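You operate a simulated robot arm through the tools that you are given. There is no shell and no other tool. Be economical: measure what you need, move in short steps, check, and stop when the job is done.

The job below is to be done with a simulated robot arm. You get a single attempt, and the scene is never put back.

## Task
Put things in order on the long table. At the end: the teal lapping block stands where the pink rag stood; the pink rag stands where the yellow dust box stood; the white rag stands where the teal lapping block stood; the yellow dust box is on the blue plate; whatever was shut is shut again. Leave all else as you found it, and nothing knocked over.
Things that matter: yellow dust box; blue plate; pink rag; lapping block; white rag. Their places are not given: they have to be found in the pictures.

The check looks at the end state, three seconds after you hand in, the way a careful person would. Anything else that was tipped, shoved, dropped, spilled or broken makes it a failure.

## Robot
A 7-joint arm with a two-finger parallel gripper, fixed in place. Base frame: the origin is at the foot of the arm, x ahead of it, y to its left, z up; the work surface is at about z = 0.75. Lengths are in m, angles in rad, forces in N, time in s.
With the tool pointing down near the work surface it reaches from about 0.2 to 0.68 m from the base axis. Its first joint turns from -1.152 to 1.152 rad. Payload 2.4 kg.
Tool frame: the origin (TCP) lies between the finger pads and is the grasp point; the fingertips stand 0.03 m ahead of it; z points along the fingers, y is the line along which they close. Largest opening 0.094 m; finger width 0.028, thickness 0.01; the body of the gripper, 0.05 by 0.096 m, starts 0.055 m behind the TCP.
Orientation is that of the tool frame in the base frame, as a unit quaternion [w, x, y, z]. With the fingers straight down and closing along the base's y, the tool's x points along the base's -x, its y along +y and its z along -z.

## Interface
- The arm moves only by the tool send_rows. Its argument "commands" is a list of rows, each a list of 7 numbers: the shift along the tool's x, y, z in units of 40 mm (1.0 is 40 mm), then the turn, a rotation vector about the tool's x, y, z in units of 5 degrees (1.0 is 5 degrees), then the closure, from 0 (fully open) to 1 (shut). In form: [[tx, ty, tz, wx, wy, wz, grip], ...]. A call has 1 to 12 rows; each row shifts and turns the commanded pose from where the row before left it, along the tool's axes as they then stand. A call with a number of a shift or a turn outside -1 to 1 is refused whole. A row lasts 0.2 s, in which the tool goes at most 0.05 m and 0.15 rad; a call with a longer step from one row to the next is refused whole, and so is a gripper value outside its range. Where a pose cannot be reached the arm comes as near as it can. A force on the tool above 40 N (or 10 N above the force at the start of the call, whichever is more), or a blocked arm, ends the call early, and 0.2 s more pass. Each finger travels about 0.153 m/s and halts on what it meets, pressing with about 30 N; the grip force reading is that of the motor and also rises with nothing between the fingers. The clock runs only during rows and for 0.2 s after the last one: add rows that do not move to give the fingers time. The reply holds the time, the measured pose of the TCP, the force on the tool along the base axes, the opening and the grip force, in the units named above and with some noise, and new pictures: "show" is both (left out), scene, wrist or none.
- Cameras (640 x 400 px; columns grow to the right, rows downward): "scene" is fixed at [0.0425, 0.4821, 1.4384]; the picture's right is [-0.70, -0.71, 0.00], its down [-0.45, 0.44, -0.78] and it looks along [0.55, -0.55, -0.63] (base axes); focal length 342 px, centre (320, 200). "wrist" rides on the gripper at [-0.037, 0, -0.058] in the tool frame; the picture's right is [0.00, -1.00, 0.00], its down [0.97, 0.00, -0.24] and it looks along [0.24, 0.00, 0.97] (tool axes); focal length 218 px, centre (320, 200).
- probe_pixels(camera, pixels): for up to 12 pixels [column, row] of the newest picture of that camera ("zoom" is the newest enlarged one), the place [x, y, z] in the base frame of the surface seen there, good to about 0.002 m. No time passes.
- inspect(camera, box): a new picture of the part [left, top, right, bottom] of that camera's present view, enlarged. No time passes.
- job_done(): hands the job in; it is judged then, once.

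Go step by step. Measure first, check grasps and placings, and put right what went wrong. The budget is 80 turns and 120 pictures, counting those below and the enlarged ones. Unless the task says otherwise, let go and move clear before handing in, and close with one line.

The tools are called as a command line: name --pt "numbers of a row" for each row, then --argument value for the rest, lists and objects as JSON in quotes. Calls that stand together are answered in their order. send_rows: Moves the arm, as the interface text tells. Its arguments: {"type":"object","properties":{"commands":{"type":"array","items":{"type":"array","items":{"type":"number"}}},"show":{"type":"string","enum":["both","scene","wrist","none"]}},"required":["commands"]} The other tools are called the same way: probe_pixels (camera, pixels) gives the place of the surface under pixels of a picture; inspect (camera, box) takes an enlarged picture of a part of a camera's view; job_done () hands the job in.

At the start:

```text
t: 0.0
tcp_pos: [0.3326, -0.0863, 1.1092]
ee_rot: [0.0, 0.0, 1.0, 0.0]
ft_force: [0.1, 0.1, 0.0]
finger_gap: 0.094
gripper_force: 0.0
```

scene: 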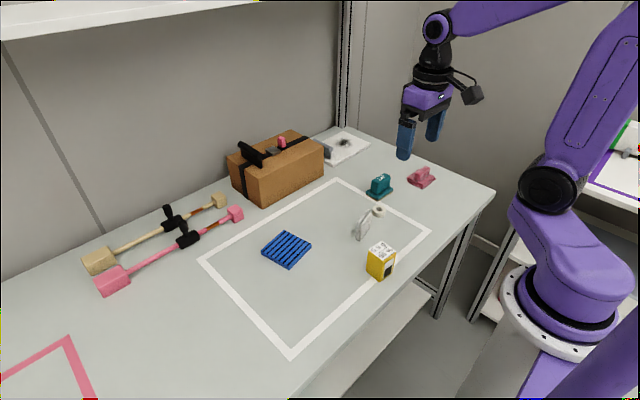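
wrist: 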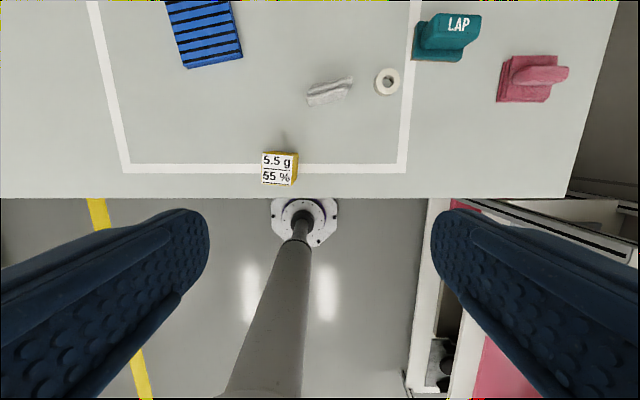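

The scene shows the blue plate (286,250), the yellow box (381,262), the white rag (362,226), the teal block (379,186) and the pink rag (421,177). I'll enlarge these and probe them.

inspect --camera "scene" --box '[240, 150, 460, 290]'

inspect --camera "wrist" --box '[150, 0, 600, 200]'

probe_pixels --camera "wrist" --pixels '[[264, 153], [298, 154], [264, 184], [292, 184], [330, 88], [310, 95], [350, 80], [458, 22], [420, 55], [533, 75], [503, 97], [205, 30]]'

probe_pixels --camera "scene" --pixels '[[286, 233], [312, 244], [290, 268], [262, 251], [286, 250], [381, 248], [369, 276], [394, 276], [362, 226], [379, 180], [421, 172], [379, 211]]'

```text
2.86 times, centred on (350, 220) of scene
```

zoom: 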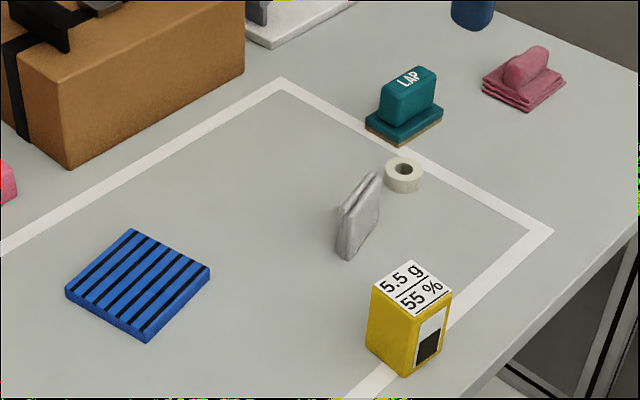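

```text
1.42 times, centred on (375, 100) of wrist
```

zoom: 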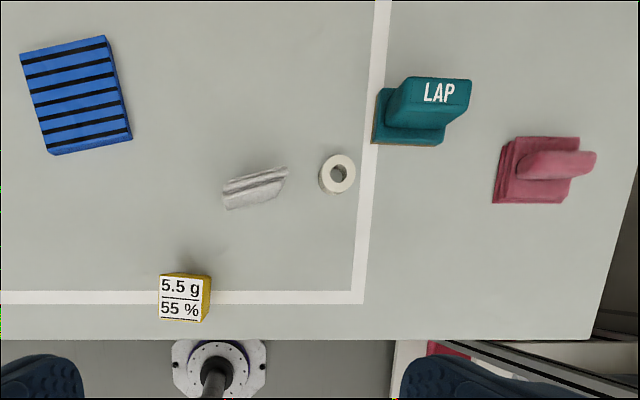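

```text
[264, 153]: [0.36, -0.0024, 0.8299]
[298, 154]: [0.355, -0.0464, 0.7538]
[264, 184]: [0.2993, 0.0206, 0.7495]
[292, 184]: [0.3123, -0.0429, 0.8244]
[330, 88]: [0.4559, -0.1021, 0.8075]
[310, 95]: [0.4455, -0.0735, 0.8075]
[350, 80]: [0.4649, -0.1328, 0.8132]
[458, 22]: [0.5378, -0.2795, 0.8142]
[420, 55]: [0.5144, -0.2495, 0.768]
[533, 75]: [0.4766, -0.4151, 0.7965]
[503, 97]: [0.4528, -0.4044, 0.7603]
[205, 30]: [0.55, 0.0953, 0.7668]
```

```text
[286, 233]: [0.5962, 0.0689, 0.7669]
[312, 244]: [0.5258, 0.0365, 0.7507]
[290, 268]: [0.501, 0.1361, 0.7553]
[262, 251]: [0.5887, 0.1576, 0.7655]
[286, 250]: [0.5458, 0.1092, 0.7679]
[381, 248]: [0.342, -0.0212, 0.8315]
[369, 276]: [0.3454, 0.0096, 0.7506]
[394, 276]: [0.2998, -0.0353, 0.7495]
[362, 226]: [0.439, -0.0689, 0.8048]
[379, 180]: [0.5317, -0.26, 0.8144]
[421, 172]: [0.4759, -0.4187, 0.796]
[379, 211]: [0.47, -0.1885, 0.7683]
```

The items are located roughly; the newest zoom is the wrist one. I'll probe it for finer edges: box top corners, rag ends, block base corners and pink base corners.

probe_pixels --camera "zoom" --pixels '[[162, 279], [199, 282], [197, 318], [161, 316], [180, 298], [226, 187], [286, 170], [228, 206], [282, 184], [255, 180], [255, 190], [250, 196]]'

probe_pixels --camera "zoom" --pixels '[[379, 92], [376, 140], [440, 140], [390, 125], [418, 82], [468, 84], [392, 120], [440, 120], [497, 198], [504, 142], [578, 140], [568, 200]]'

probe_pixels --camera "zoom" --pixels '[[530, 154], [592, 156], [592, 168], [522, 176], [22, 54], [104, 38], [130, 136], [52, 152], [338, 160], [322, 175], [353, 175], [338, 192]]'

```text
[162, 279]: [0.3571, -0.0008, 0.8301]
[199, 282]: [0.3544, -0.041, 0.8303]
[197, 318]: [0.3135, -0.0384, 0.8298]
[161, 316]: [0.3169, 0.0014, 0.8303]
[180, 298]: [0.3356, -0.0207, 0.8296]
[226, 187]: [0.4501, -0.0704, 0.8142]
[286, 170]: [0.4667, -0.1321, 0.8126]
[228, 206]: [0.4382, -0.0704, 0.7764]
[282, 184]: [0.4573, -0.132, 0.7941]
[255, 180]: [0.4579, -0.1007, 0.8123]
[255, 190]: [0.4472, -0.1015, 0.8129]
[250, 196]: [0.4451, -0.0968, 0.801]
```

```text
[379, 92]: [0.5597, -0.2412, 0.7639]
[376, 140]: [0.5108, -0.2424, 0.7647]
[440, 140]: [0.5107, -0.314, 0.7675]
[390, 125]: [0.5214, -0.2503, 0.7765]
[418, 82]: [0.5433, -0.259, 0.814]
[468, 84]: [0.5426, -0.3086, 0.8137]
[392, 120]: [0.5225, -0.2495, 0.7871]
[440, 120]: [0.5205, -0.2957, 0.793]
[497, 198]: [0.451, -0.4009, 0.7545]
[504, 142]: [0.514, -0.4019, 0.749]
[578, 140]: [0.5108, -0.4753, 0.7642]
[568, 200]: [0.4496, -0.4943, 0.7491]
```

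```text
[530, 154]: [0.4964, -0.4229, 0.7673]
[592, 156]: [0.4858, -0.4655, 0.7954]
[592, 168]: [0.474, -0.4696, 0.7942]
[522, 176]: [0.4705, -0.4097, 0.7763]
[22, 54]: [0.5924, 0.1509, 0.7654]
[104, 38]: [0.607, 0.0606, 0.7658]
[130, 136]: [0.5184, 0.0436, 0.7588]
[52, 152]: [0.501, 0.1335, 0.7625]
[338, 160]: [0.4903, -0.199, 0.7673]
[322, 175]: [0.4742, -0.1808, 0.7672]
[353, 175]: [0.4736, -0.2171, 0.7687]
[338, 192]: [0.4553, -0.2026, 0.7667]
```

The yellow box is centred near (0.335,-0.020), top 0.830 and turned about -3.5°. I'm moving above it with open fingers and checking.

send_rows --pt "0 0.83 0.85 0 0 0.7 0" --pt "-0.06 0.83 0.85 0 0 0 0" --pt "0 0 0.9 0 0 0 0" --pt "0 0 0.9 0 0 0 0" --pt "0 0 0.9 0 0 0 0" --pt "0 0 0 0 0 0 0" --show "both"

```text
t: 1.4
tcp_pos: [0.3383, -0.0196, 0.9331]
ee_rot: [0.001, 0.031, 1.0, 0.0]
ft_force: [-1.1, 0.6, 0.6]
finger_gap: 0.0938
gripper_force: 0.0
```

scene: 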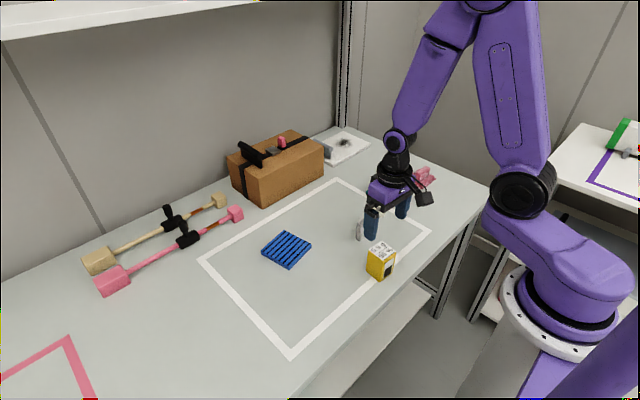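
wrist: 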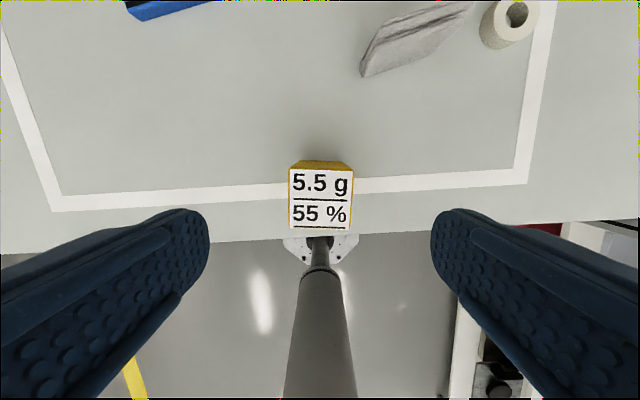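

The box label is centred at column 321 and squared to the fingers. I'll probe its top for the exact centre, plus the white rag and the plate.

probe_pixels --camera "wrist" --pixels '[[290, 171], [351, 171], [351, 227], [291, 226], [300, 164], [364, 50], [364, 72], [470, 5], [420, 30], [415, 15], [322, 200]]'

```text
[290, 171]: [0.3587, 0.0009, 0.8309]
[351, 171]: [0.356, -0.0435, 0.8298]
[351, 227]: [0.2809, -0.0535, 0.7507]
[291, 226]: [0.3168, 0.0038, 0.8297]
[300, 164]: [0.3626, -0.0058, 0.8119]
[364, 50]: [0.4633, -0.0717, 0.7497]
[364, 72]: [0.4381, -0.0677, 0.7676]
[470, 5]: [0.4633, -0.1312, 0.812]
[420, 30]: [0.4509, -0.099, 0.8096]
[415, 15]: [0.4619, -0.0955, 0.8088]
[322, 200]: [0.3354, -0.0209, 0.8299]
```

The box centre is (0.336,-0.020). Descending to a TCP height of 0.793 and closing.

send_rows --pt "0.05 0 0.9 0 0 0 0" --pt "0 0 0.9 0 0 0 0" --pt "0 0 0.9 0 0 0 0" --pt "0 0 0.8 0 0 0 0" --pt "0 0 0 0 0 0 0" --pt "0 0 0 0 0 0 0.3" --pt "0 0 0 0 0 0 0.6" --pt "0 0 0 0 0 0 0.8" --pt "0 0 0 0 0 0 0.8" --show "wrist"

```text
t: 3.4
tcp_pos: [0.3366, -0.0199, 0.7947]
ee_rot: [0.0, 0.031, 1.0, 0.0]
ft_force: [0.0, 0.5, -0.6]
finger_gap: 0.0543
gripper_force: 30.4
```

wrist: 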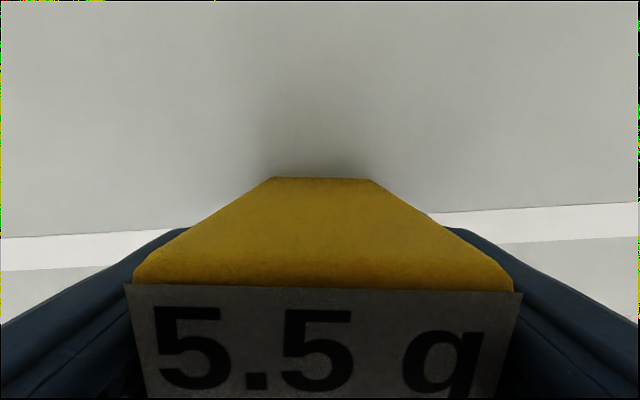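

Gripped, opening 0.054. Lifting and carrying it to above the plate centre (0.554,0.098).

send_rows --pt "0 0 -0.7 0 0 0 0.8" --pt "0 0 -0.8 0 0 0 0.8" --pt "0 0 -0.8 0 0 0 0.8" --pt "-0.872 0.547 0 0 0 0 0.8" --pt "-0.872 0.547 0 0 0 0 0.8" --pt "-0.872 0.547 0 0 0 0 0.8" --pt "-0.872 0.547 0 0 0 0 0.8" --pt "-0.872 0.547 0 0 0 0 0.8" --pt "-0.872 0.547 0 0 0 0 0.8" --pt "0 0 0 0 0 0 0.8" --show "both"

```text
t: 5.6
tcp_pos: [0.5529, 0.0998, 0.8856]
ee_rot: [-0.001, 0.03, 1.0, 0.0]
ft_force: [0.7, -0.1, -0.5]
finger_gap: 0.0539
gripper_force: 30.0
```

scene: 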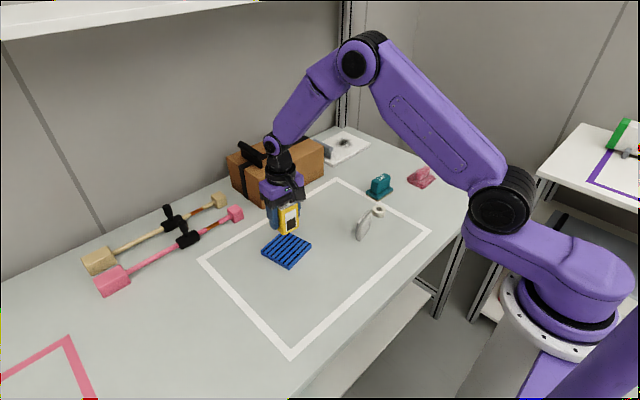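
wrist: 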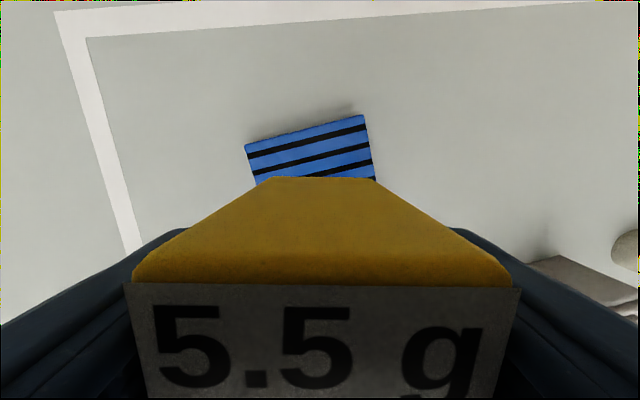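

It is held over the plate. I'll probe the plate's corners in both views to confirm the centre.

inspect --camera "scene" --box '[240, 190, 350, 280]'

probe_pixels --camera "wrist" --pixels '[[248, 150], [362, 119], [372, 165], [305, 150]]'

probe_pixels --camera "scene" --pixels '[[265, 250], [289, 263], [308, 245], [280, 250], [295, 251]]'

```text
4.44 times, centred on (295, 235) of scene
```

zoom: 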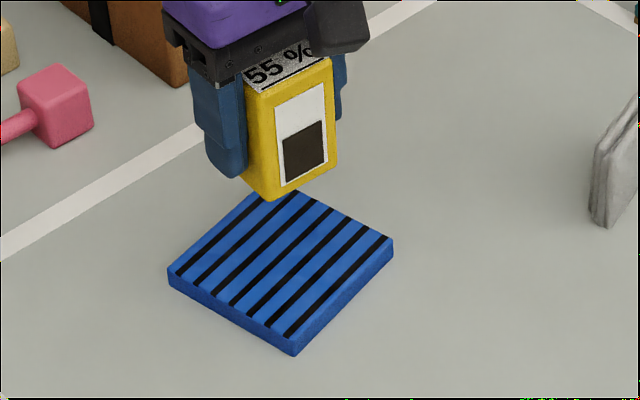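

```text
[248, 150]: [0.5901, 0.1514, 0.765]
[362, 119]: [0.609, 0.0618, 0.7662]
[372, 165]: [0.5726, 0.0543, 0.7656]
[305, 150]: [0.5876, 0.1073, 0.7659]
```

```text
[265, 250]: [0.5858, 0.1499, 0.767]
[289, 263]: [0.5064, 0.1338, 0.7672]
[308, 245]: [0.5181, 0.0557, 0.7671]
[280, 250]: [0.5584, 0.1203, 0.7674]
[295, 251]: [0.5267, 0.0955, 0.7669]
```

Plate centre is (0.5555,0.098), top 0.766. Lowering to just contact (TCP 0.813).

send_rows --pt "-0.06 -0.05 0.6 0 0 0 0.8" --pt "0 0 0.6 0 0 0 0.8" --pt "0 0 0.5 0 0 0 0.8" --pt "0 0 0.1 0 0 0 0.8" --pt "0 0 0 0 0 0 0.8" --show "scene"

inspect --camera "scene" --box '[240, 190, 350, 280]'

```text
t: 6.8
tcp_pos: [0.5553, 0.0964, 0.814]
ee_rot: [-0.001, 0.031, 1.0, 0.0]
ft_force: [-0.1, 0.6, -2.2]
finger_gap: 0.0541
gripper_force: 30.2
```

scene: 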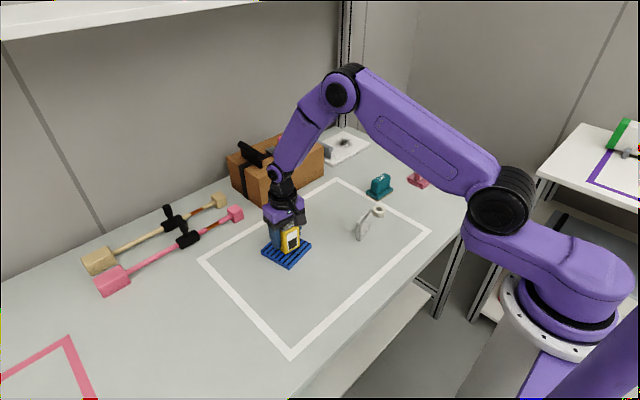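

```text
4.44 times, centred on (295, 235) of scene
```

zoom: 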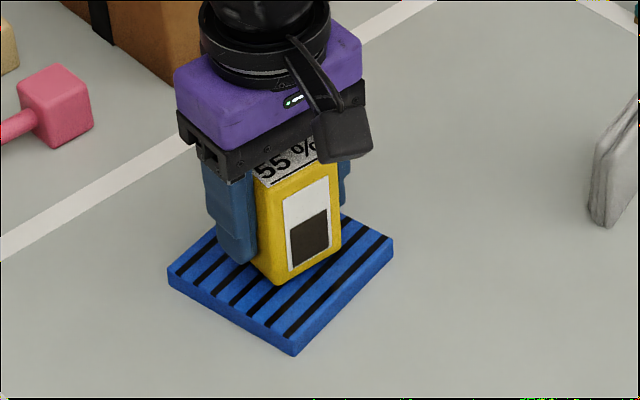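

Nearly in contact. Lowering 2 mm more, then opening and lifting.

send_rows --pt "0 0 0.05 0 0 0 0.8" --pt "0 0 0 0 0 0 0.8" --pt "0 0 0 0 0 0 0.4" --pt "0 0 0 0 0 0 0" --pt "0 0 0 0 0 0 0" --pt "0 0 -0.5 0 0 0 0" --pt "0 0 -1 0 0 0 0" --pt "0 0 -1 0 0 0 0" --pt "0 0 -1 0 0 0 0" --pt "0 0 0 0 0 0 0" --show "scene"

inspect --camera "scene" --box '[240, 190, 350, 280]'

```text
t: 9.0
tcp_pos: [0.5559, 0.0969, 0.9527]
ee_rot: [0.0, 0.03, 1.0, 0.0]
ft_force: [0.2, 0.1, 1.4]
finger_gap: 0.0939
gripper_force: 0.0
```

scene: 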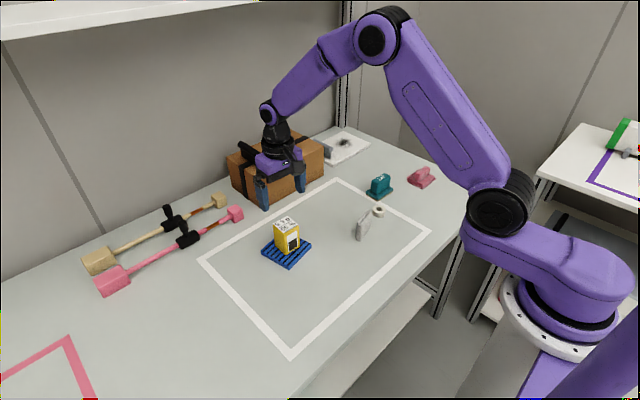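

```text
4.44 times, centred on (295, 235) of scene
```

zoom: 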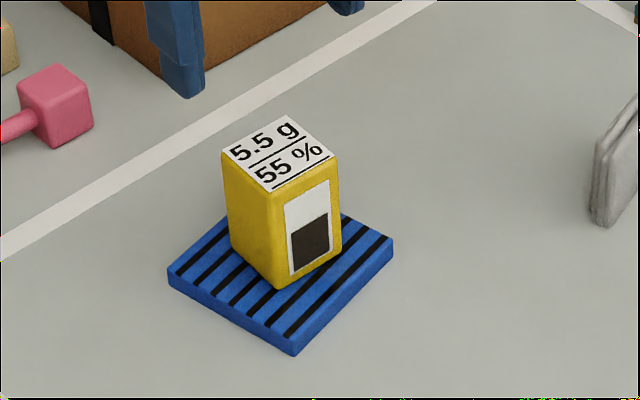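

The box stands on the plate. Now travelling toward the pink rag near (0.48,-0.437).

send_rows --pt "0.09 -1 0 0 0 0 0" --pt "0.09 -1 0 0 0 0 0" --pt "0.09 -1 0 0 0 0 0" --pt "0.09 -1 0 0 0 0 0" --pt "0.09 -1 0 0 0 0 0" --pt "0.09 -1 0 0 0 0 0" --pt "0.09 -1 0 0 0 0 0" --pt "0.09 -1 0 0 0 0 0" --pt "0.09 -1 0 0 0 0 0" --pt "0.09 -1 0 0 0 0 0" --pt "0.09 -1 0 0 0 0 0" --pt "0 0 0 0 0 0 0" --show "wrist"

```text
t: 11.6
tcp_pos: [0.4885, -0.3428, 0.9511]
ee_rot: [0.0, 0.031, 1.0, 0.0]
ft_force: [0.6, -0.6, -0.1]
finger_gap: 0.0938
gripper_force: 0.1
```

wrist: 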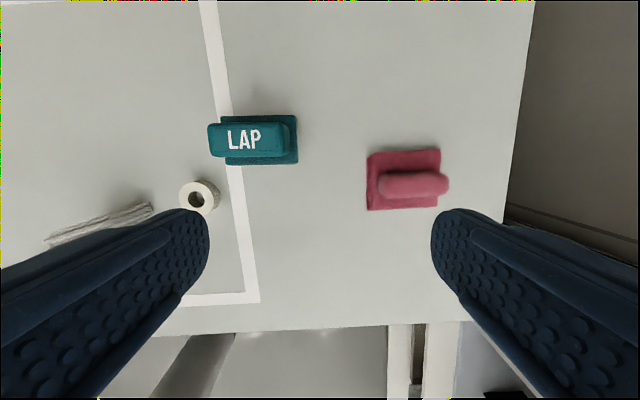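

The view shows the teal block (260,140) and the pink rag (405,180) both clear. I'll enlarge and probe them for their base corners.

inspect --camera "wrist" --box '[190, 90, 470, 230]'

probe_pixels --camera "wrist" --pixels '[[369, 156], [438, 151], [368, 208], [437, 205], [382, 178], [445, 176], [382, 195], [445, 192], [412, 185]]'

probe_pixels --camera "wrist" --pixels '[[296, 118], [296, 161], [228, 162], [226, 120], [211, 127], [212, 153], [287, 128], [287, 154], [250, 140], [294, 140]]'

```text
2.29 times, centred on (330, 160) of wrist
```

zoom: 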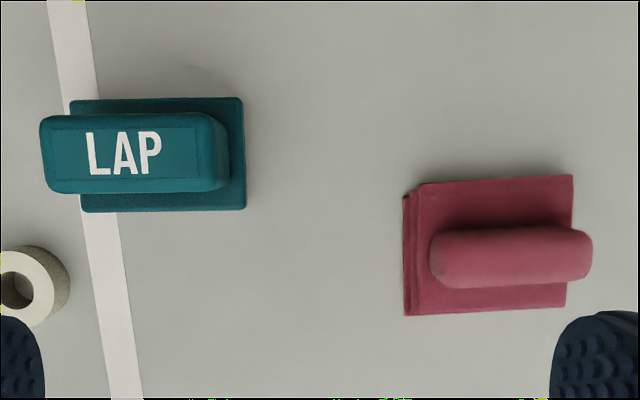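

```text
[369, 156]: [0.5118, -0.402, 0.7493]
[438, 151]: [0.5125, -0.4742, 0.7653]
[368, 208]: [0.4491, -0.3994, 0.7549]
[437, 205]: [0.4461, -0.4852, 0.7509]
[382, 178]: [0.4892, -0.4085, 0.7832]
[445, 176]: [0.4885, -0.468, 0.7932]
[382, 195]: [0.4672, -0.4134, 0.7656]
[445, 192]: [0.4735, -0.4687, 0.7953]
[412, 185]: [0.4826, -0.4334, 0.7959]
```

```text
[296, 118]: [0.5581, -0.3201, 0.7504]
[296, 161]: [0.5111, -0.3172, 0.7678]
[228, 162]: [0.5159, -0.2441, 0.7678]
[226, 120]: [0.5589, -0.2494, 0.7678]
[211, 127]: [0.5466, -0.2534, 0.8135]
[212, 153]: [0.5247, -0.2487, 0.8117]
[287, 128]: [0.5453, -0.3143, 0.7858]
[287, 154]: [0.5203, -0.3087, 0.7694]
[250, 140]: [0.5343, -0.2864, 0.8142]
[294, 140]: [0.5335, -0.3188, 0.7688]
```

Pink base centre is (0.481,-0.437) with the handle along y, yaw about -1°; teal base centre is (0.5355,-0.2805), yaw about -2.5°. Moving above the pink rag and turning the tool so the fingers close along x.

send_rows --pt "0.03 -0.8 0 0 0 0 0" --pt "0.03 -0.8 0 0 0 0 0" --pt "0 -0.78 0 0 0 0 0" --pt "0 0 0 0 0 1 0" --pt "0 0 0 0 0 1 0" --pt "0 0 0 0 0 1 0" --pt "0 0 0 0 0 1 0" --pt "0 0 0 0 0 1 0" --pt "0 0 0 0 0 1 0" --pt "0 0 0 0 0 1 0" --pt "0 0 0 0 0 1 0" --pt "0 0 0 0 0 1 0" --show "none"

send_rows --pt "0 0 0 0 0 1 0" --pt "0 0 0 0 0 1 0" --pt "0 0 0 0 0 1 0" --pt "0 0 0 0 0 1 0" --pt "0 0 0 0 0 1 0" --pt "0 0 0 0 0 1 0" --pt "0 0 0 0 0 1 0" --pt "0 0 0 0 0 1 0" --pt "0 0 0 0 0 0.5 0" --pt "0 0 0 0 0 0 0" --show "both"

```text
t: 14.2
tcp_pos: [0.4813, -0.4358, 0.9527]
ee_rot: [-0.001, 0.412, 0.911, 0.0]
ft_force: [0.3, -0.6, 0.3]
finger_gap: 0.0939
gripper_force: 0.1
```

```text
t: 16.4
tcp_pos: [0.4811, -0.4354, 0.9522]
ee_rot: [0.0, 0.714, 0.701, 0.0]
ft_force: [0.6, 0.2, -0.4]
finger_gap: 0.0943
gripper_force: 0.1
```

scene: 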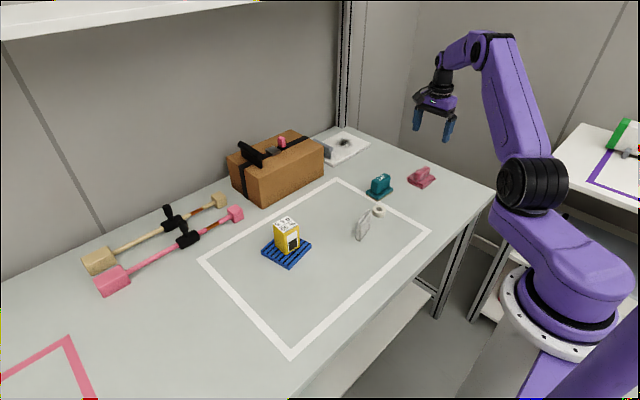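
wrist: 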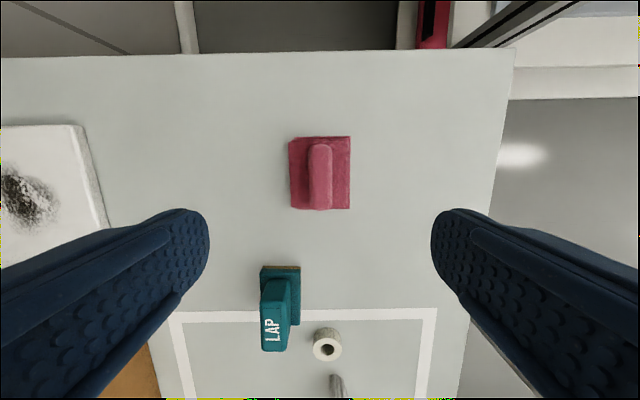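

The handle (319,175) is centred between the fingers. Descending so the tips stop just above the folded base (TCP 0.801), then closing on the handle.

send_rows --pt "-0.06 -0.02 0.9 0 0 0 0" --pt "0 0 0.9 0 0 0 0" --pt "0 0 0.9 0 0 0 0" --pt "0 0 0.7 0 0 0 0" --pt "0 0 0.34 0 0 0 0.2" --pt "0 0 0 0 0 0 0.4" --pt "0 0 0 0 0 0 0.6" --pt "0 0 0 0 0 0 0.8" --pt "0 0 0 0 0 0 0.9" --pt "0 0 0 0 0 0 0.9" --show "both"

inspect --camera "scene" --box '[370, 130, 480, 220]'

```text
t: 18.6
tcp_pos: [0.48, -0.4388, 0.8018]
ee_rot: [0.0, 0.713, 0.701, -0.001]
ft_force: [-0.1, 0.0, -0.1]
finger_gap: 0.023
gripper_force: 30.2
```

scene: 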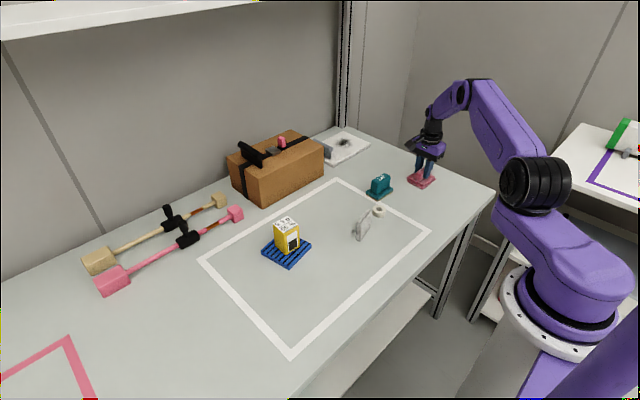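
wrist: 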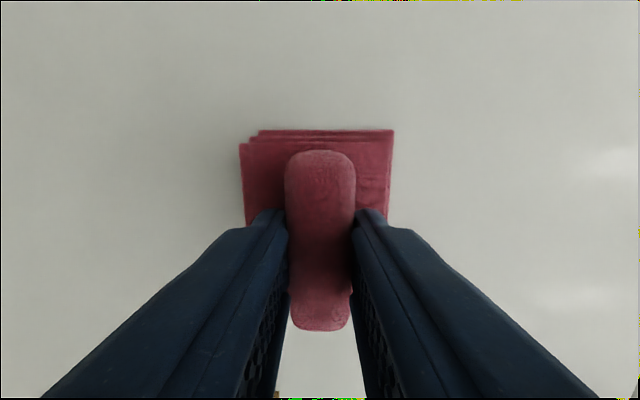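

```text
4.44 times, centred on (425, 175) of scene
```

zoom: 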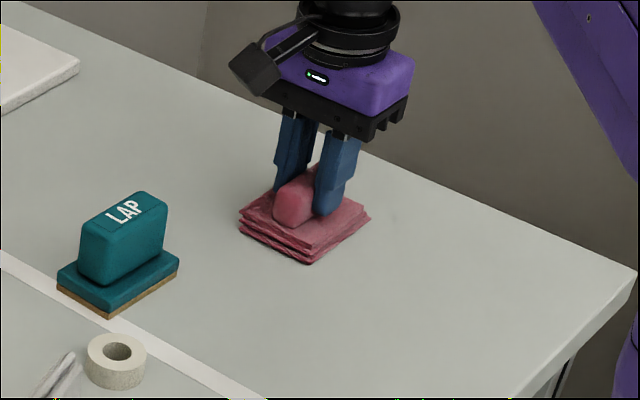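

Gripped on the handle, opening 0.023. Lifting 0.1 m and carrying it toward the old box place, TCP target (0.335,-0.0215).

send_rows --pt "0 0 -0.7 0 0 0 0.9" --pt "0 0 -0.9 0 0 0 0.9" --pt "0 0 -0.9 0 0 0 0.9" --pt "0.94 -0.348 0 0 0 0 0.9" --pt "0.94 -0.348 0 0 0 0 0.9" --pt "0.94 -0.348 0 0 0 0 0.9" --pt "0.94 -0.348 0 0 0 0 0.9" --pt "0.94 -0.348 0 0 0 0 0.9" --pt "0.94 -0.348 0 0 0 0 0.9" --pt "0.94 -0.348 0 0 0 0 0.9" --pt "0.94 -0.348 0 0 0 0 0.9" --pt "0.94 -0.348 0 0 0 0 0.9" --show "none"

send_rows --pt "0.94 -0.348 0 0 0 0 0.9" --pt "0.94 -0.348 0 0 0 0 0.9" --pt "0 0 0 0 0 0 0.9" --show "both"

```text
t: 21.2
tcp_pos: [0.3615, -0.0968, 0.903]
ee_rot: [0.0, 0.713, 0.701, 0.0]
ft_force: [0.4, -0.1, -0.4]
finger_gap: 0.0227
gripper_force: 29.8
```

```text
t: 22.0
tcp_pos: [0.3333, -0.021, 0.9039]
ee_rot: [0.0, 0.713, 0.701, 0.0]
ft_force: [0.3, -0.5, -0.5]
finger_gap: 0.0227
gripper_force: 29.8
```

scene: 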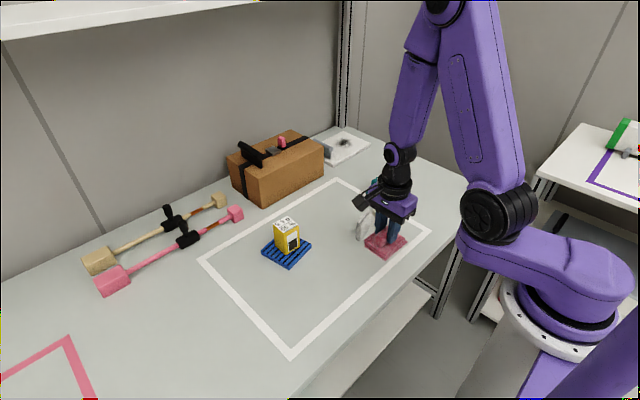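
wrist: 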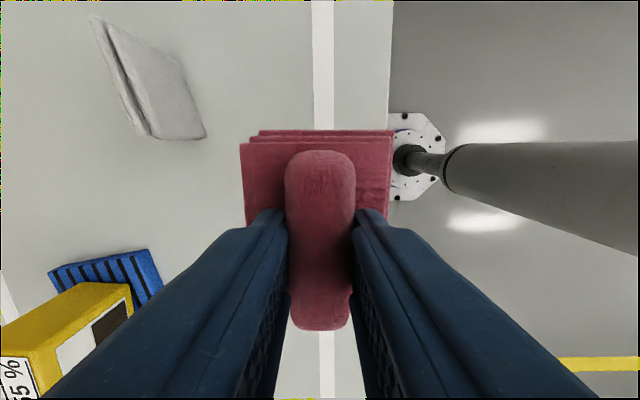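

It is over the target with the rag level. Lowering to the original grasp height (0.802).

send_rows --pt "0 0.04 0.8 0 0 0 0.9" --pt "0 0 0.8 0 0 0 0.9" --pt "0 0 0.7 0 0 0 0.9" --pt "0 0 0.2 0 0 0 0.9" --pt "0 0 0.04 0 0 0 0.9" --pt "0 0 0 0 0 0 0.9" --show "scene"

inspect --camera "scene" --box '[320, 190, 450, 290]'

```text
t: 23.3
tcp_pos: [0.3361, -0.0228, 0.8026]
ee_rot: [0.001, 0.713, 0.701, 0.002]
ft_force: [-1.5, 0.8, 12.6]
finger_gap: 0.0226
gripper_force: 30.5
stopped in row 6: the force on the tool passed its limit (the readings are from after the stop); the commanded pose is now the measured one
```

scene: 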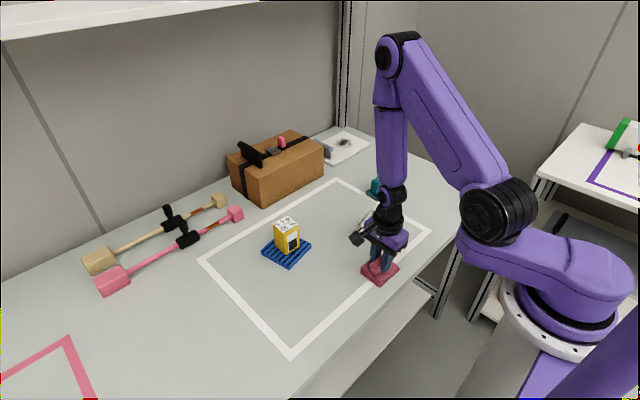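

```text
4.00 times, centred on (385, 240) of scene
```

zoom: 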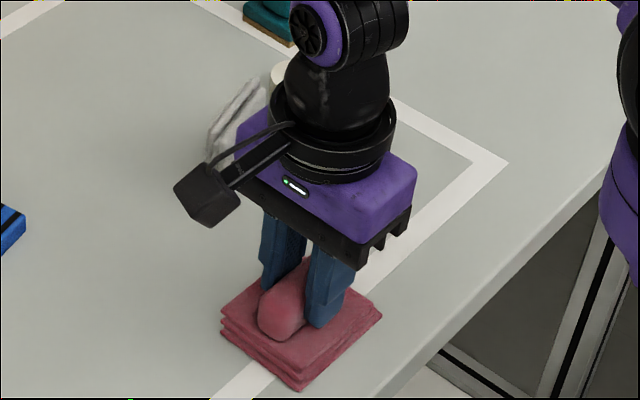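

It has touched down (12 N). Releasing and lifting.

send_rows --pt "0 0 -0.02 0 0 0 0.9" --pt "0 0 0 0 0 0 0.6" --pt "0 0 0 0 0 0 0.4" --pt "0 0 0 0 0 0 0.4" --pt "0 0 -0.5 0 0 0 0.4" --pt "0 0 -1 0 0 0 0.2" --pt "0 0 -1 0 0 0 0" --pt "0 0 -0.7 0 0 0 0" --pt "0 0 0 0 0 0 0" --show "both"

```text
t: 25.3
tcp_pos: [0.3354, -0.0231, 0.932]
ee_rot: [0.001, 0.714, 0.701, 0.001]
ft_force: [0.3, 0.3, 0.1]
finger_gap: 0.094
gripper_force: 0.0
```

scene: 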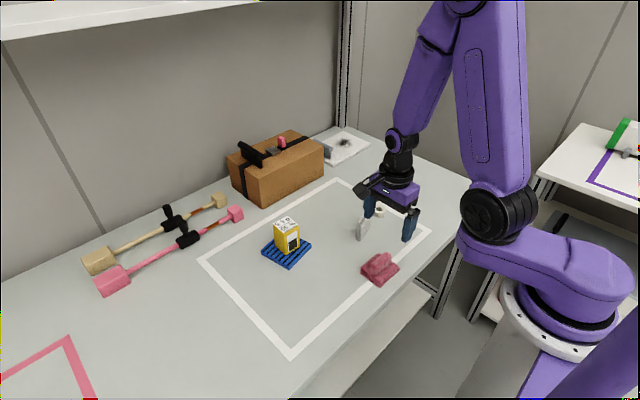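
wrist: 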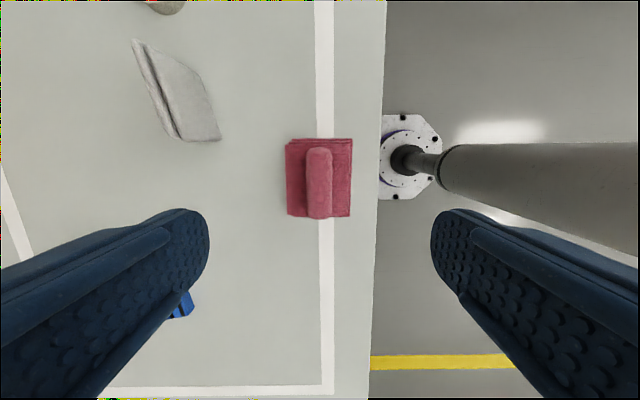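

The pink rag stands at (319,178). I'll probe its corners to verify the centre.

probe_pixels --camera "wrist" --pixels '[[289, 143], [350, 141], [290, 213], [349, 213], [319, 180]]'

```text
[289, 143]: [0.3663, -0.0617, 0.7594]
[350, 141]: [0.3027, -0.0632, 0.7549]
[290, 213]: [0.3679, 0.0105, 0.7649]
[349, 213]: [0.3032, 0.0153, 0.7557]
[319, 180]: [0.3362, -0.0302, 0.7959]
```

Pink is at about (0.335,-0.023), as intended. Moving above the teal block (0.534,-0.281).

send_rows --pt "-0.908 0.726 0 0 0 0 0" --pt "-0.908 0.726 0 0 0 0 0" --pt "-0.908 0.726 0 0 0 0 0" --pt "-0.908 0.726 0 0 0 0 0" --pt "-0.908 0.726 0 0 0 0 0" --pt "-0.908 0.726 0 0 0 0 0" --pt "-0.908 0.726 0 0 0 0 0" --pt "0 0 0 0 0 0.3 0" --pt "0 0 0 0 0 0 0" --show "wrist"

```text
t: 27.3
tcp_pos: [0.5343, -0.2804, 0.9312]
ee_rot: [0.0, 0.722, 0.692, 0.001]
ft_force: [0.0, -0.7, -0.1]
finger_gap: 0.094
gripper_force: 0.2
```

wrist: 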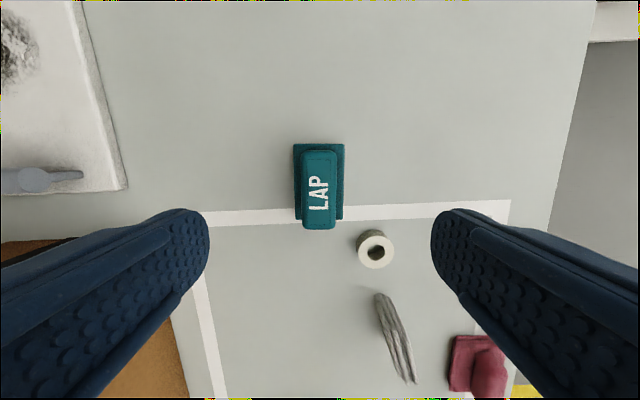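

Teal handle at (319,190) is centred and squared. I'll check the brown box's clearance before descending.

probe_pixels --camera "wrist" --pixels '[[75, 240], [180, 390], [150, 320], [125, 188], [297, 147], [343, 147], [297, 215], [319, 153], [319, 226], [303, 190], [336, 190]]'

```text
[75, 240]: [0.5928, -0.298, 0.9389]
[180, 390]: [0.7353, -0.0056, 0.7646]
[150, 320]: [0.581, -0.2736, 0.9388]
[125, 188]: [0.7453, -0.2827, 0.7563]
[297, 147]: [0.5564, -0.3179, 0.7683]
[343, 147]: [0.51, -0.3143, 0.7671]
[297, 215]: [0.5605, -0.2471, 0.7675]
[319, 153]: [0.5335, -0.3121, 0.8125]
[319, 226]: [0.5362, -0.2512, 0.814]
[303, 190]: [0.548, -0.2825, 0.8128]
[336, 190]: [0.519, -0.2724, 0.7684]
```

All clear; base centre (0.535,-0.2805). Descending to 0.803 and closing on the upper part.

send_rows --pt "0 0.02 0.9 0 0 0 0" --pt "0 0 0.9 0 0 0 0" --pt "0 0 0.8 0 0 0 0" --pt "0 0 0.6 0 0 0 0.2" --pt "0 0 0 0 0 0 0.4" --pt "0 0 0 0 0 0 0.6" --pt "0 0 0 0 0 0 0.8" --pt "0 0 0 0 0 0 0.9" --pt "0 0 0 0 0 0 0.9" --show "wrist"

```text
t: 29.3
tcp_pos: [0.5342, -0.2794, 0.8033]
ee_rot: [0.001, 0.722, 0.692, 0.001]
ft_force: [0.4, 0.5, -1.0]
finger_gap: 0.0344
gripper_force: 29.8
```

wrist: 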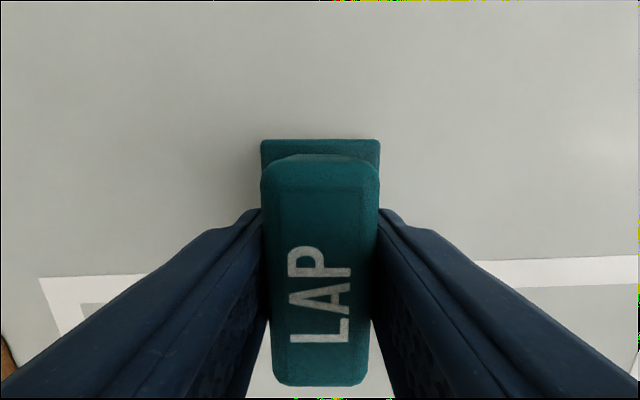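

Gripped at opening 0.034. Lifting and moving to the pink rag's old place, TCP target (0.480,-0.437).

send_rows --pt "0 0 -0.6 0 0 0 0.9" --pt "0 0 -0.9 0 0 0 0.9" --pt "-0.8 -0.236 0 0 0 0 0.9" --pt "-0.8 -0.236 0 0 0 0 0.9" --pt "-0.8 -0.236 0 0 0 0 0.9" --pt "-0.8 -0.236 0 0 0 0 0.9" --pt "-0.8 -0.236 0 0 0 0 0.9" --pt "0 0 0 0 0 0 0.9" --show "both"

```text
t: 31.1
tcp_pos: [0.4819, -0.4376, 0.8639]
ee_rot: [0.001, 0.722, 0.692, 0.0]
ft_force: [-0.6, 1.2, -2.1]
finger_gap: 0.0342
gripper_force: 30.2
```

scene: 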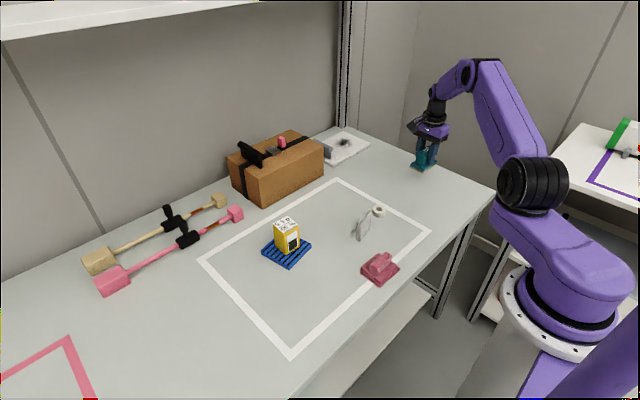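
wrist: 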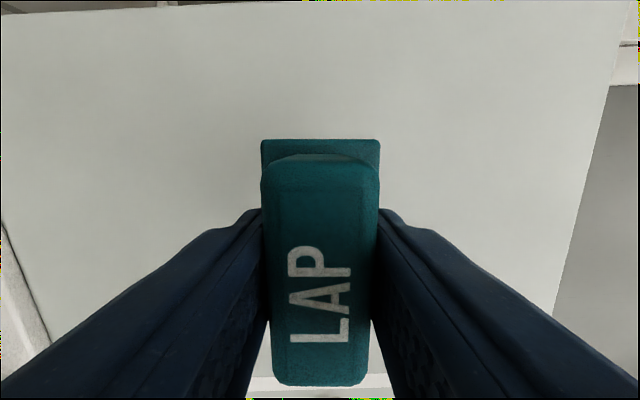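

Held level over the target. Lowering to the grasp height (0.8035).

send_rows --pt "0 -0.03 0.6 0 0 0 0.9" --pt "0 0 0.6 0 0 0 0.9" --pt "0 0 0.25 0 0 0 0.9" --pt "0 0 0.05 0 0 0 0.9" --pt "0 0 0 0 0 0 0.9" --show "scene"

inspect --camera "scene" --box '[370, 130, 480, 220]'

```text
t: 32.3
tcp_pos: [0.4809, -0.4372, 0.8039]
ee_rot: [0.001, 0.722, 0.692, 0.0]
ft_force: [-1.2, 2.1, 4.8]
finger_gap: 0.0343
gripper_force: 29.9
```

scene: 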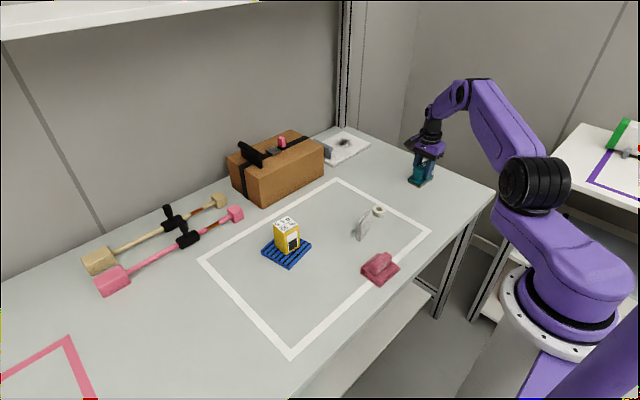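

```text
4.44 times, centred on (425, 175) of scene
```

zoom: 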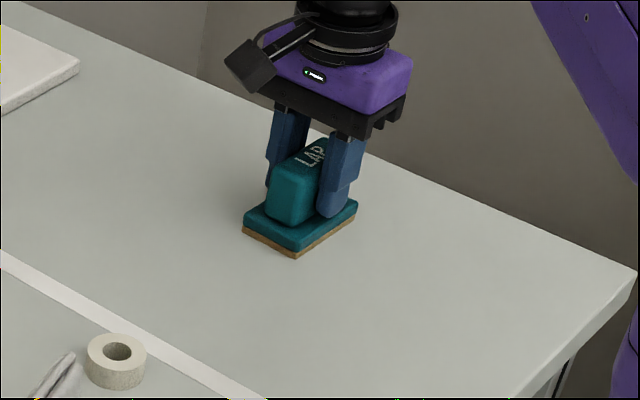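

It is in contact with the table (about +5 N). Releasing and lifting.

send_rows --pt "0 0 0 0 0 0 0.6" --pt "0 0 0 0 0 0 0.3" --pt "0 0 0 0 0 0 0.3" --pt "0 0 -0.5 0 0 0 0.2" --pt "0 0 -1 0 0 0 0" --pt "0 0 -1 0 0 0 0" --pt "0 0 -0.7 0 0 0 0" --pt "0 0 0 0 0 0 0" --show "both"

```text
t: 34.1
tcp_pos: [0.4795, -0.438, 0.9315]
ee_rot: [0.001, 0.722, 0.692, 0.0]
ft_force: [-0.4, -0.7, -0.5]
finger_gap: 0.0938
gripper_force: 0.1
```

scene: 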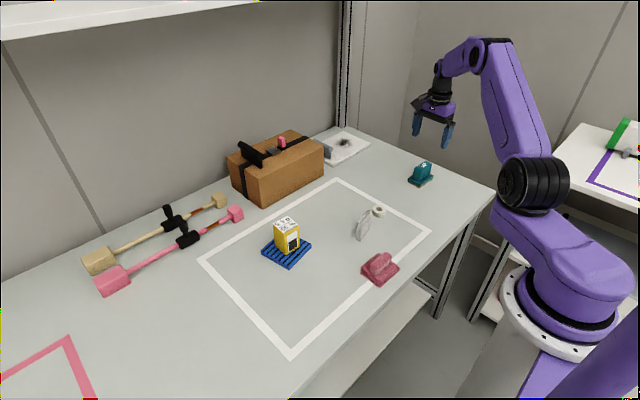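
wrist: 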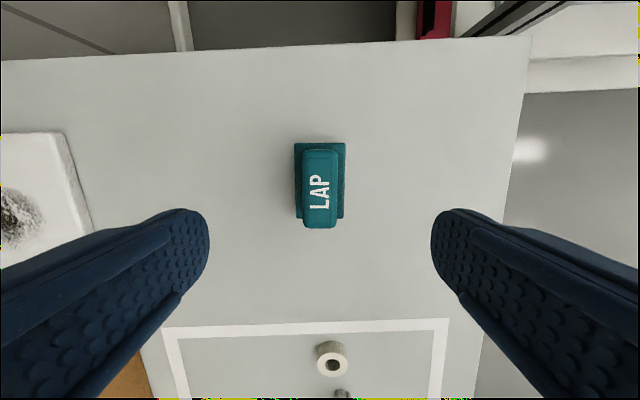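

The teal block stands well. Now going above the white rag (0.455,-0.100), turning to its yaw of roughly 14°.

send_rows --pt "0.935 -0.108 0 0 0 0 0" --pt "0.935 -0.108 0 0 0 0 0" --pt "0.935 -0.108 0 0 0 0 0" --pt "0.935 -0.108 0 0 0 0 0" --pt "0.935 -0.108 0 0 0 0 0" --pt "0.935 -0.108 0 0 0 0 0" --pt "0.935 -0.108 0 0 0 0 0" --pt "0.935 -0.108 0 0 0 0 0" --pt "0.935 -0.108 0 0 0 0 0" --pt "0 0 0 0 0 -1 0" --pt "0 0 0 0 0 -1 0" --pt "0 0 0 0 0 -1 0" --show "both"

inspect --camera "wrist" --box '[230, 100, 410, 250]'

inspect --camera "scene" --box '[330, 180, 440, 270]'

```text
t: 36.7
tcp_pos: [0.4566, -0.0992, 0.9318]
ee_rot: [0.001, 0.625, 0.781, -0.001]
ft_force: [0.4, 0.3, -0.1]
finger_gap: 0.0939
gripper_force: 0.0
```

scene: 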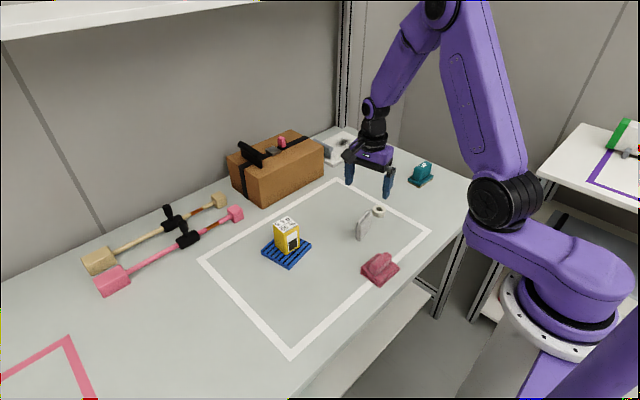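
wrist: 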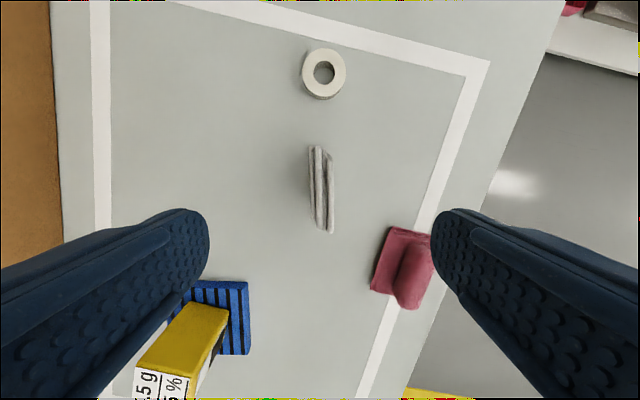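

```text
2.67 times, centred on (320, 175) of wrist
```

zoom: 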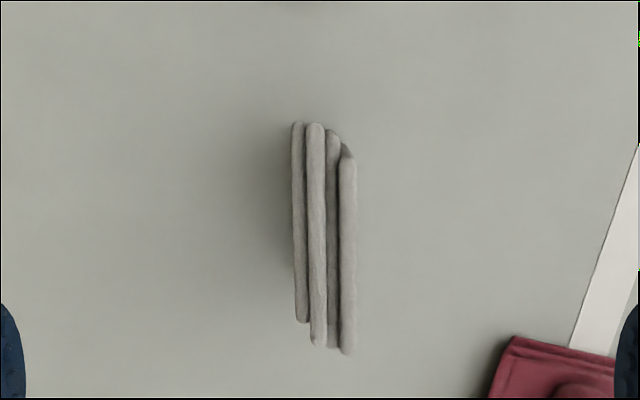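

```text
4.44 times, centred on (385, 225) of scene
```

zoom: 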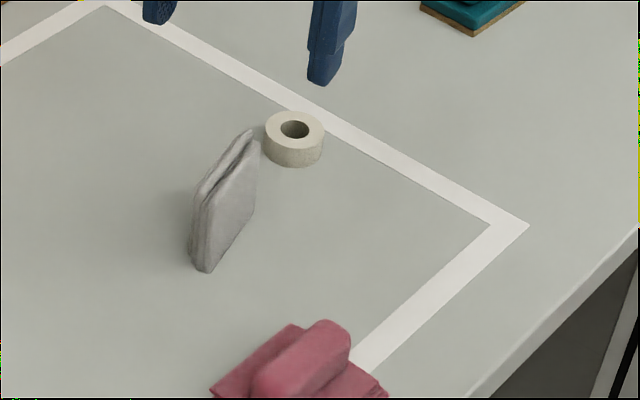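

The rag stands upright, about 20 mm thick, at wrist column 322 and aligned to the fingers. Probing its extents.

probe_pixels --camera "wrist" --pixels '[[312, 150], [318, 150], [331, 165], [313, 215], [319, 225], [331, 228], [322, 190], [316, 185], [331, 190]]'

probe_pixels --camera "scene" --pixels '[[364, 240], [373, 225], [373, 206], [363, 226], [366, 222]]'

```text
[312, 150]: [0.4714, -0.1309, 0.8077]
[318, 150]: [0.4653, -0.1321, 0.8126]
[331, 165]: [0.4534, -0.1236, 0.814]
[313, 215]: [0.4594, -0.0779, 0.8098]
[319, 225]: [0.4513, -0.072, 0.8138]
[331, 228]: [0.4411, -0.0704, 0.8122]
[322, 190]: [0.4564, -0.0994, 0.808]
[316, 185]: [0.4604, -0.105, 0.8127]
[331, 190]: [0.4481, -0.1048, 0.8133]
```

```text
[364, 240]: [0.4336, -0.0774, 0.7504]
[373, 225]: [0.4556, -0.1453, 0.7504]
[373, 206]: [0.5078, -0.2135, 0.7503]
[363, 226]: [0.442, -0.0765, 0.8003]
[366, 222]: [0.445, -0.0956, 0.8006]
```

Centre is (0.456,-0.101), straight beneath the tool. Descending to 0.795 and closing gently.

send_rows --pt "-0.04 0 0.9 0 0 0 0" --pt "0 0 0.9 0 0 0 0" --pt "0 0 0.9 0 0 0 0.1" --pt "0 0 0.72 0 0 0 0.2" --pt "0 0 0 0 0 0 0.4" --pt "0 0 0 0 0 0 0.6" --pt "0 0 0 0 0 0 0.75" --pt "0 0 0 0 0 0 0.9" --pt "0 0 0 0 0 0 0.9" --show "wrist"

```text
t: 38.7
tcp_pos: [0.4564, -0.1024, 0.7956]
ee_rot: [0.001, 0.626, 0.78, 0.0]
ft_force: [0.1, 0.4, -0.4]
finger_gap: 0.0233
gripper_force: 29.5
```

wrist: 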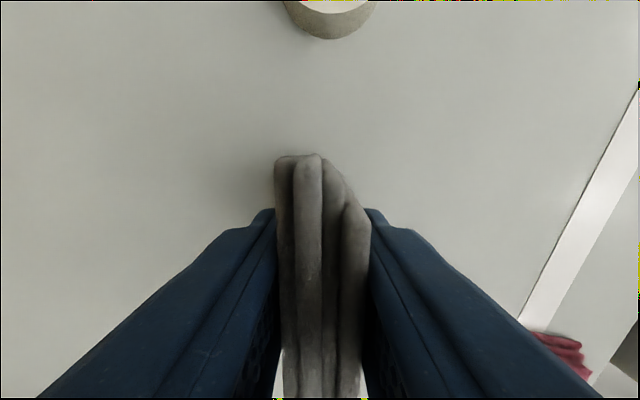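

Gripped at opening 0.023. Lifting 0.09 m and moving to the teal block's old place (0.535,-0.281), over the tape roll.

send_rows --pt "0 0 -0.6 0 0 0 0.9" --pt "0 0 -0.8 0 0 0 0.9" --pt "0 0 -0.8 0 0 0 0.9" --pt "-0.802 0.158 0 0 0 0 0.9" --pt "-0.802 0.158 0 0 0 0 0.9" --pt "-0.802 0.158 0 0 0 0 0.9" --pt "-0.802 0.158 0 0 0 0 0.9" --pt "-0.802 0.158 0 0 0 0 0.9" --pt "-0.802 0.158 0 0 0 0 0.9" --pt "0 0 0 0 0 0 0.9" --show "both"

```text
t: 40.9
tcp_pos: [0.5361, -0.2812, 0.8821]
ee_rot: [0.001, 0.626, 0.78, 0.001]
ft_force: [0.5, -0.7, -0.2]
finger_gap: 0.0236
gripper_force: 29.9
```

scene: 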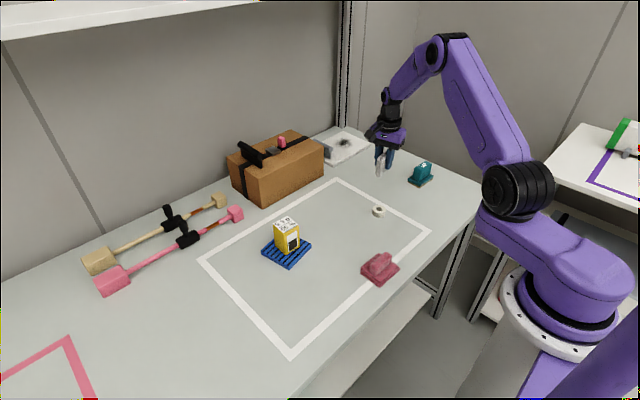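
wrist: 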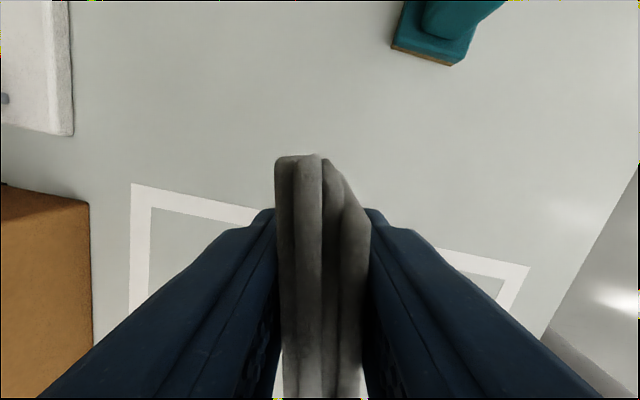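

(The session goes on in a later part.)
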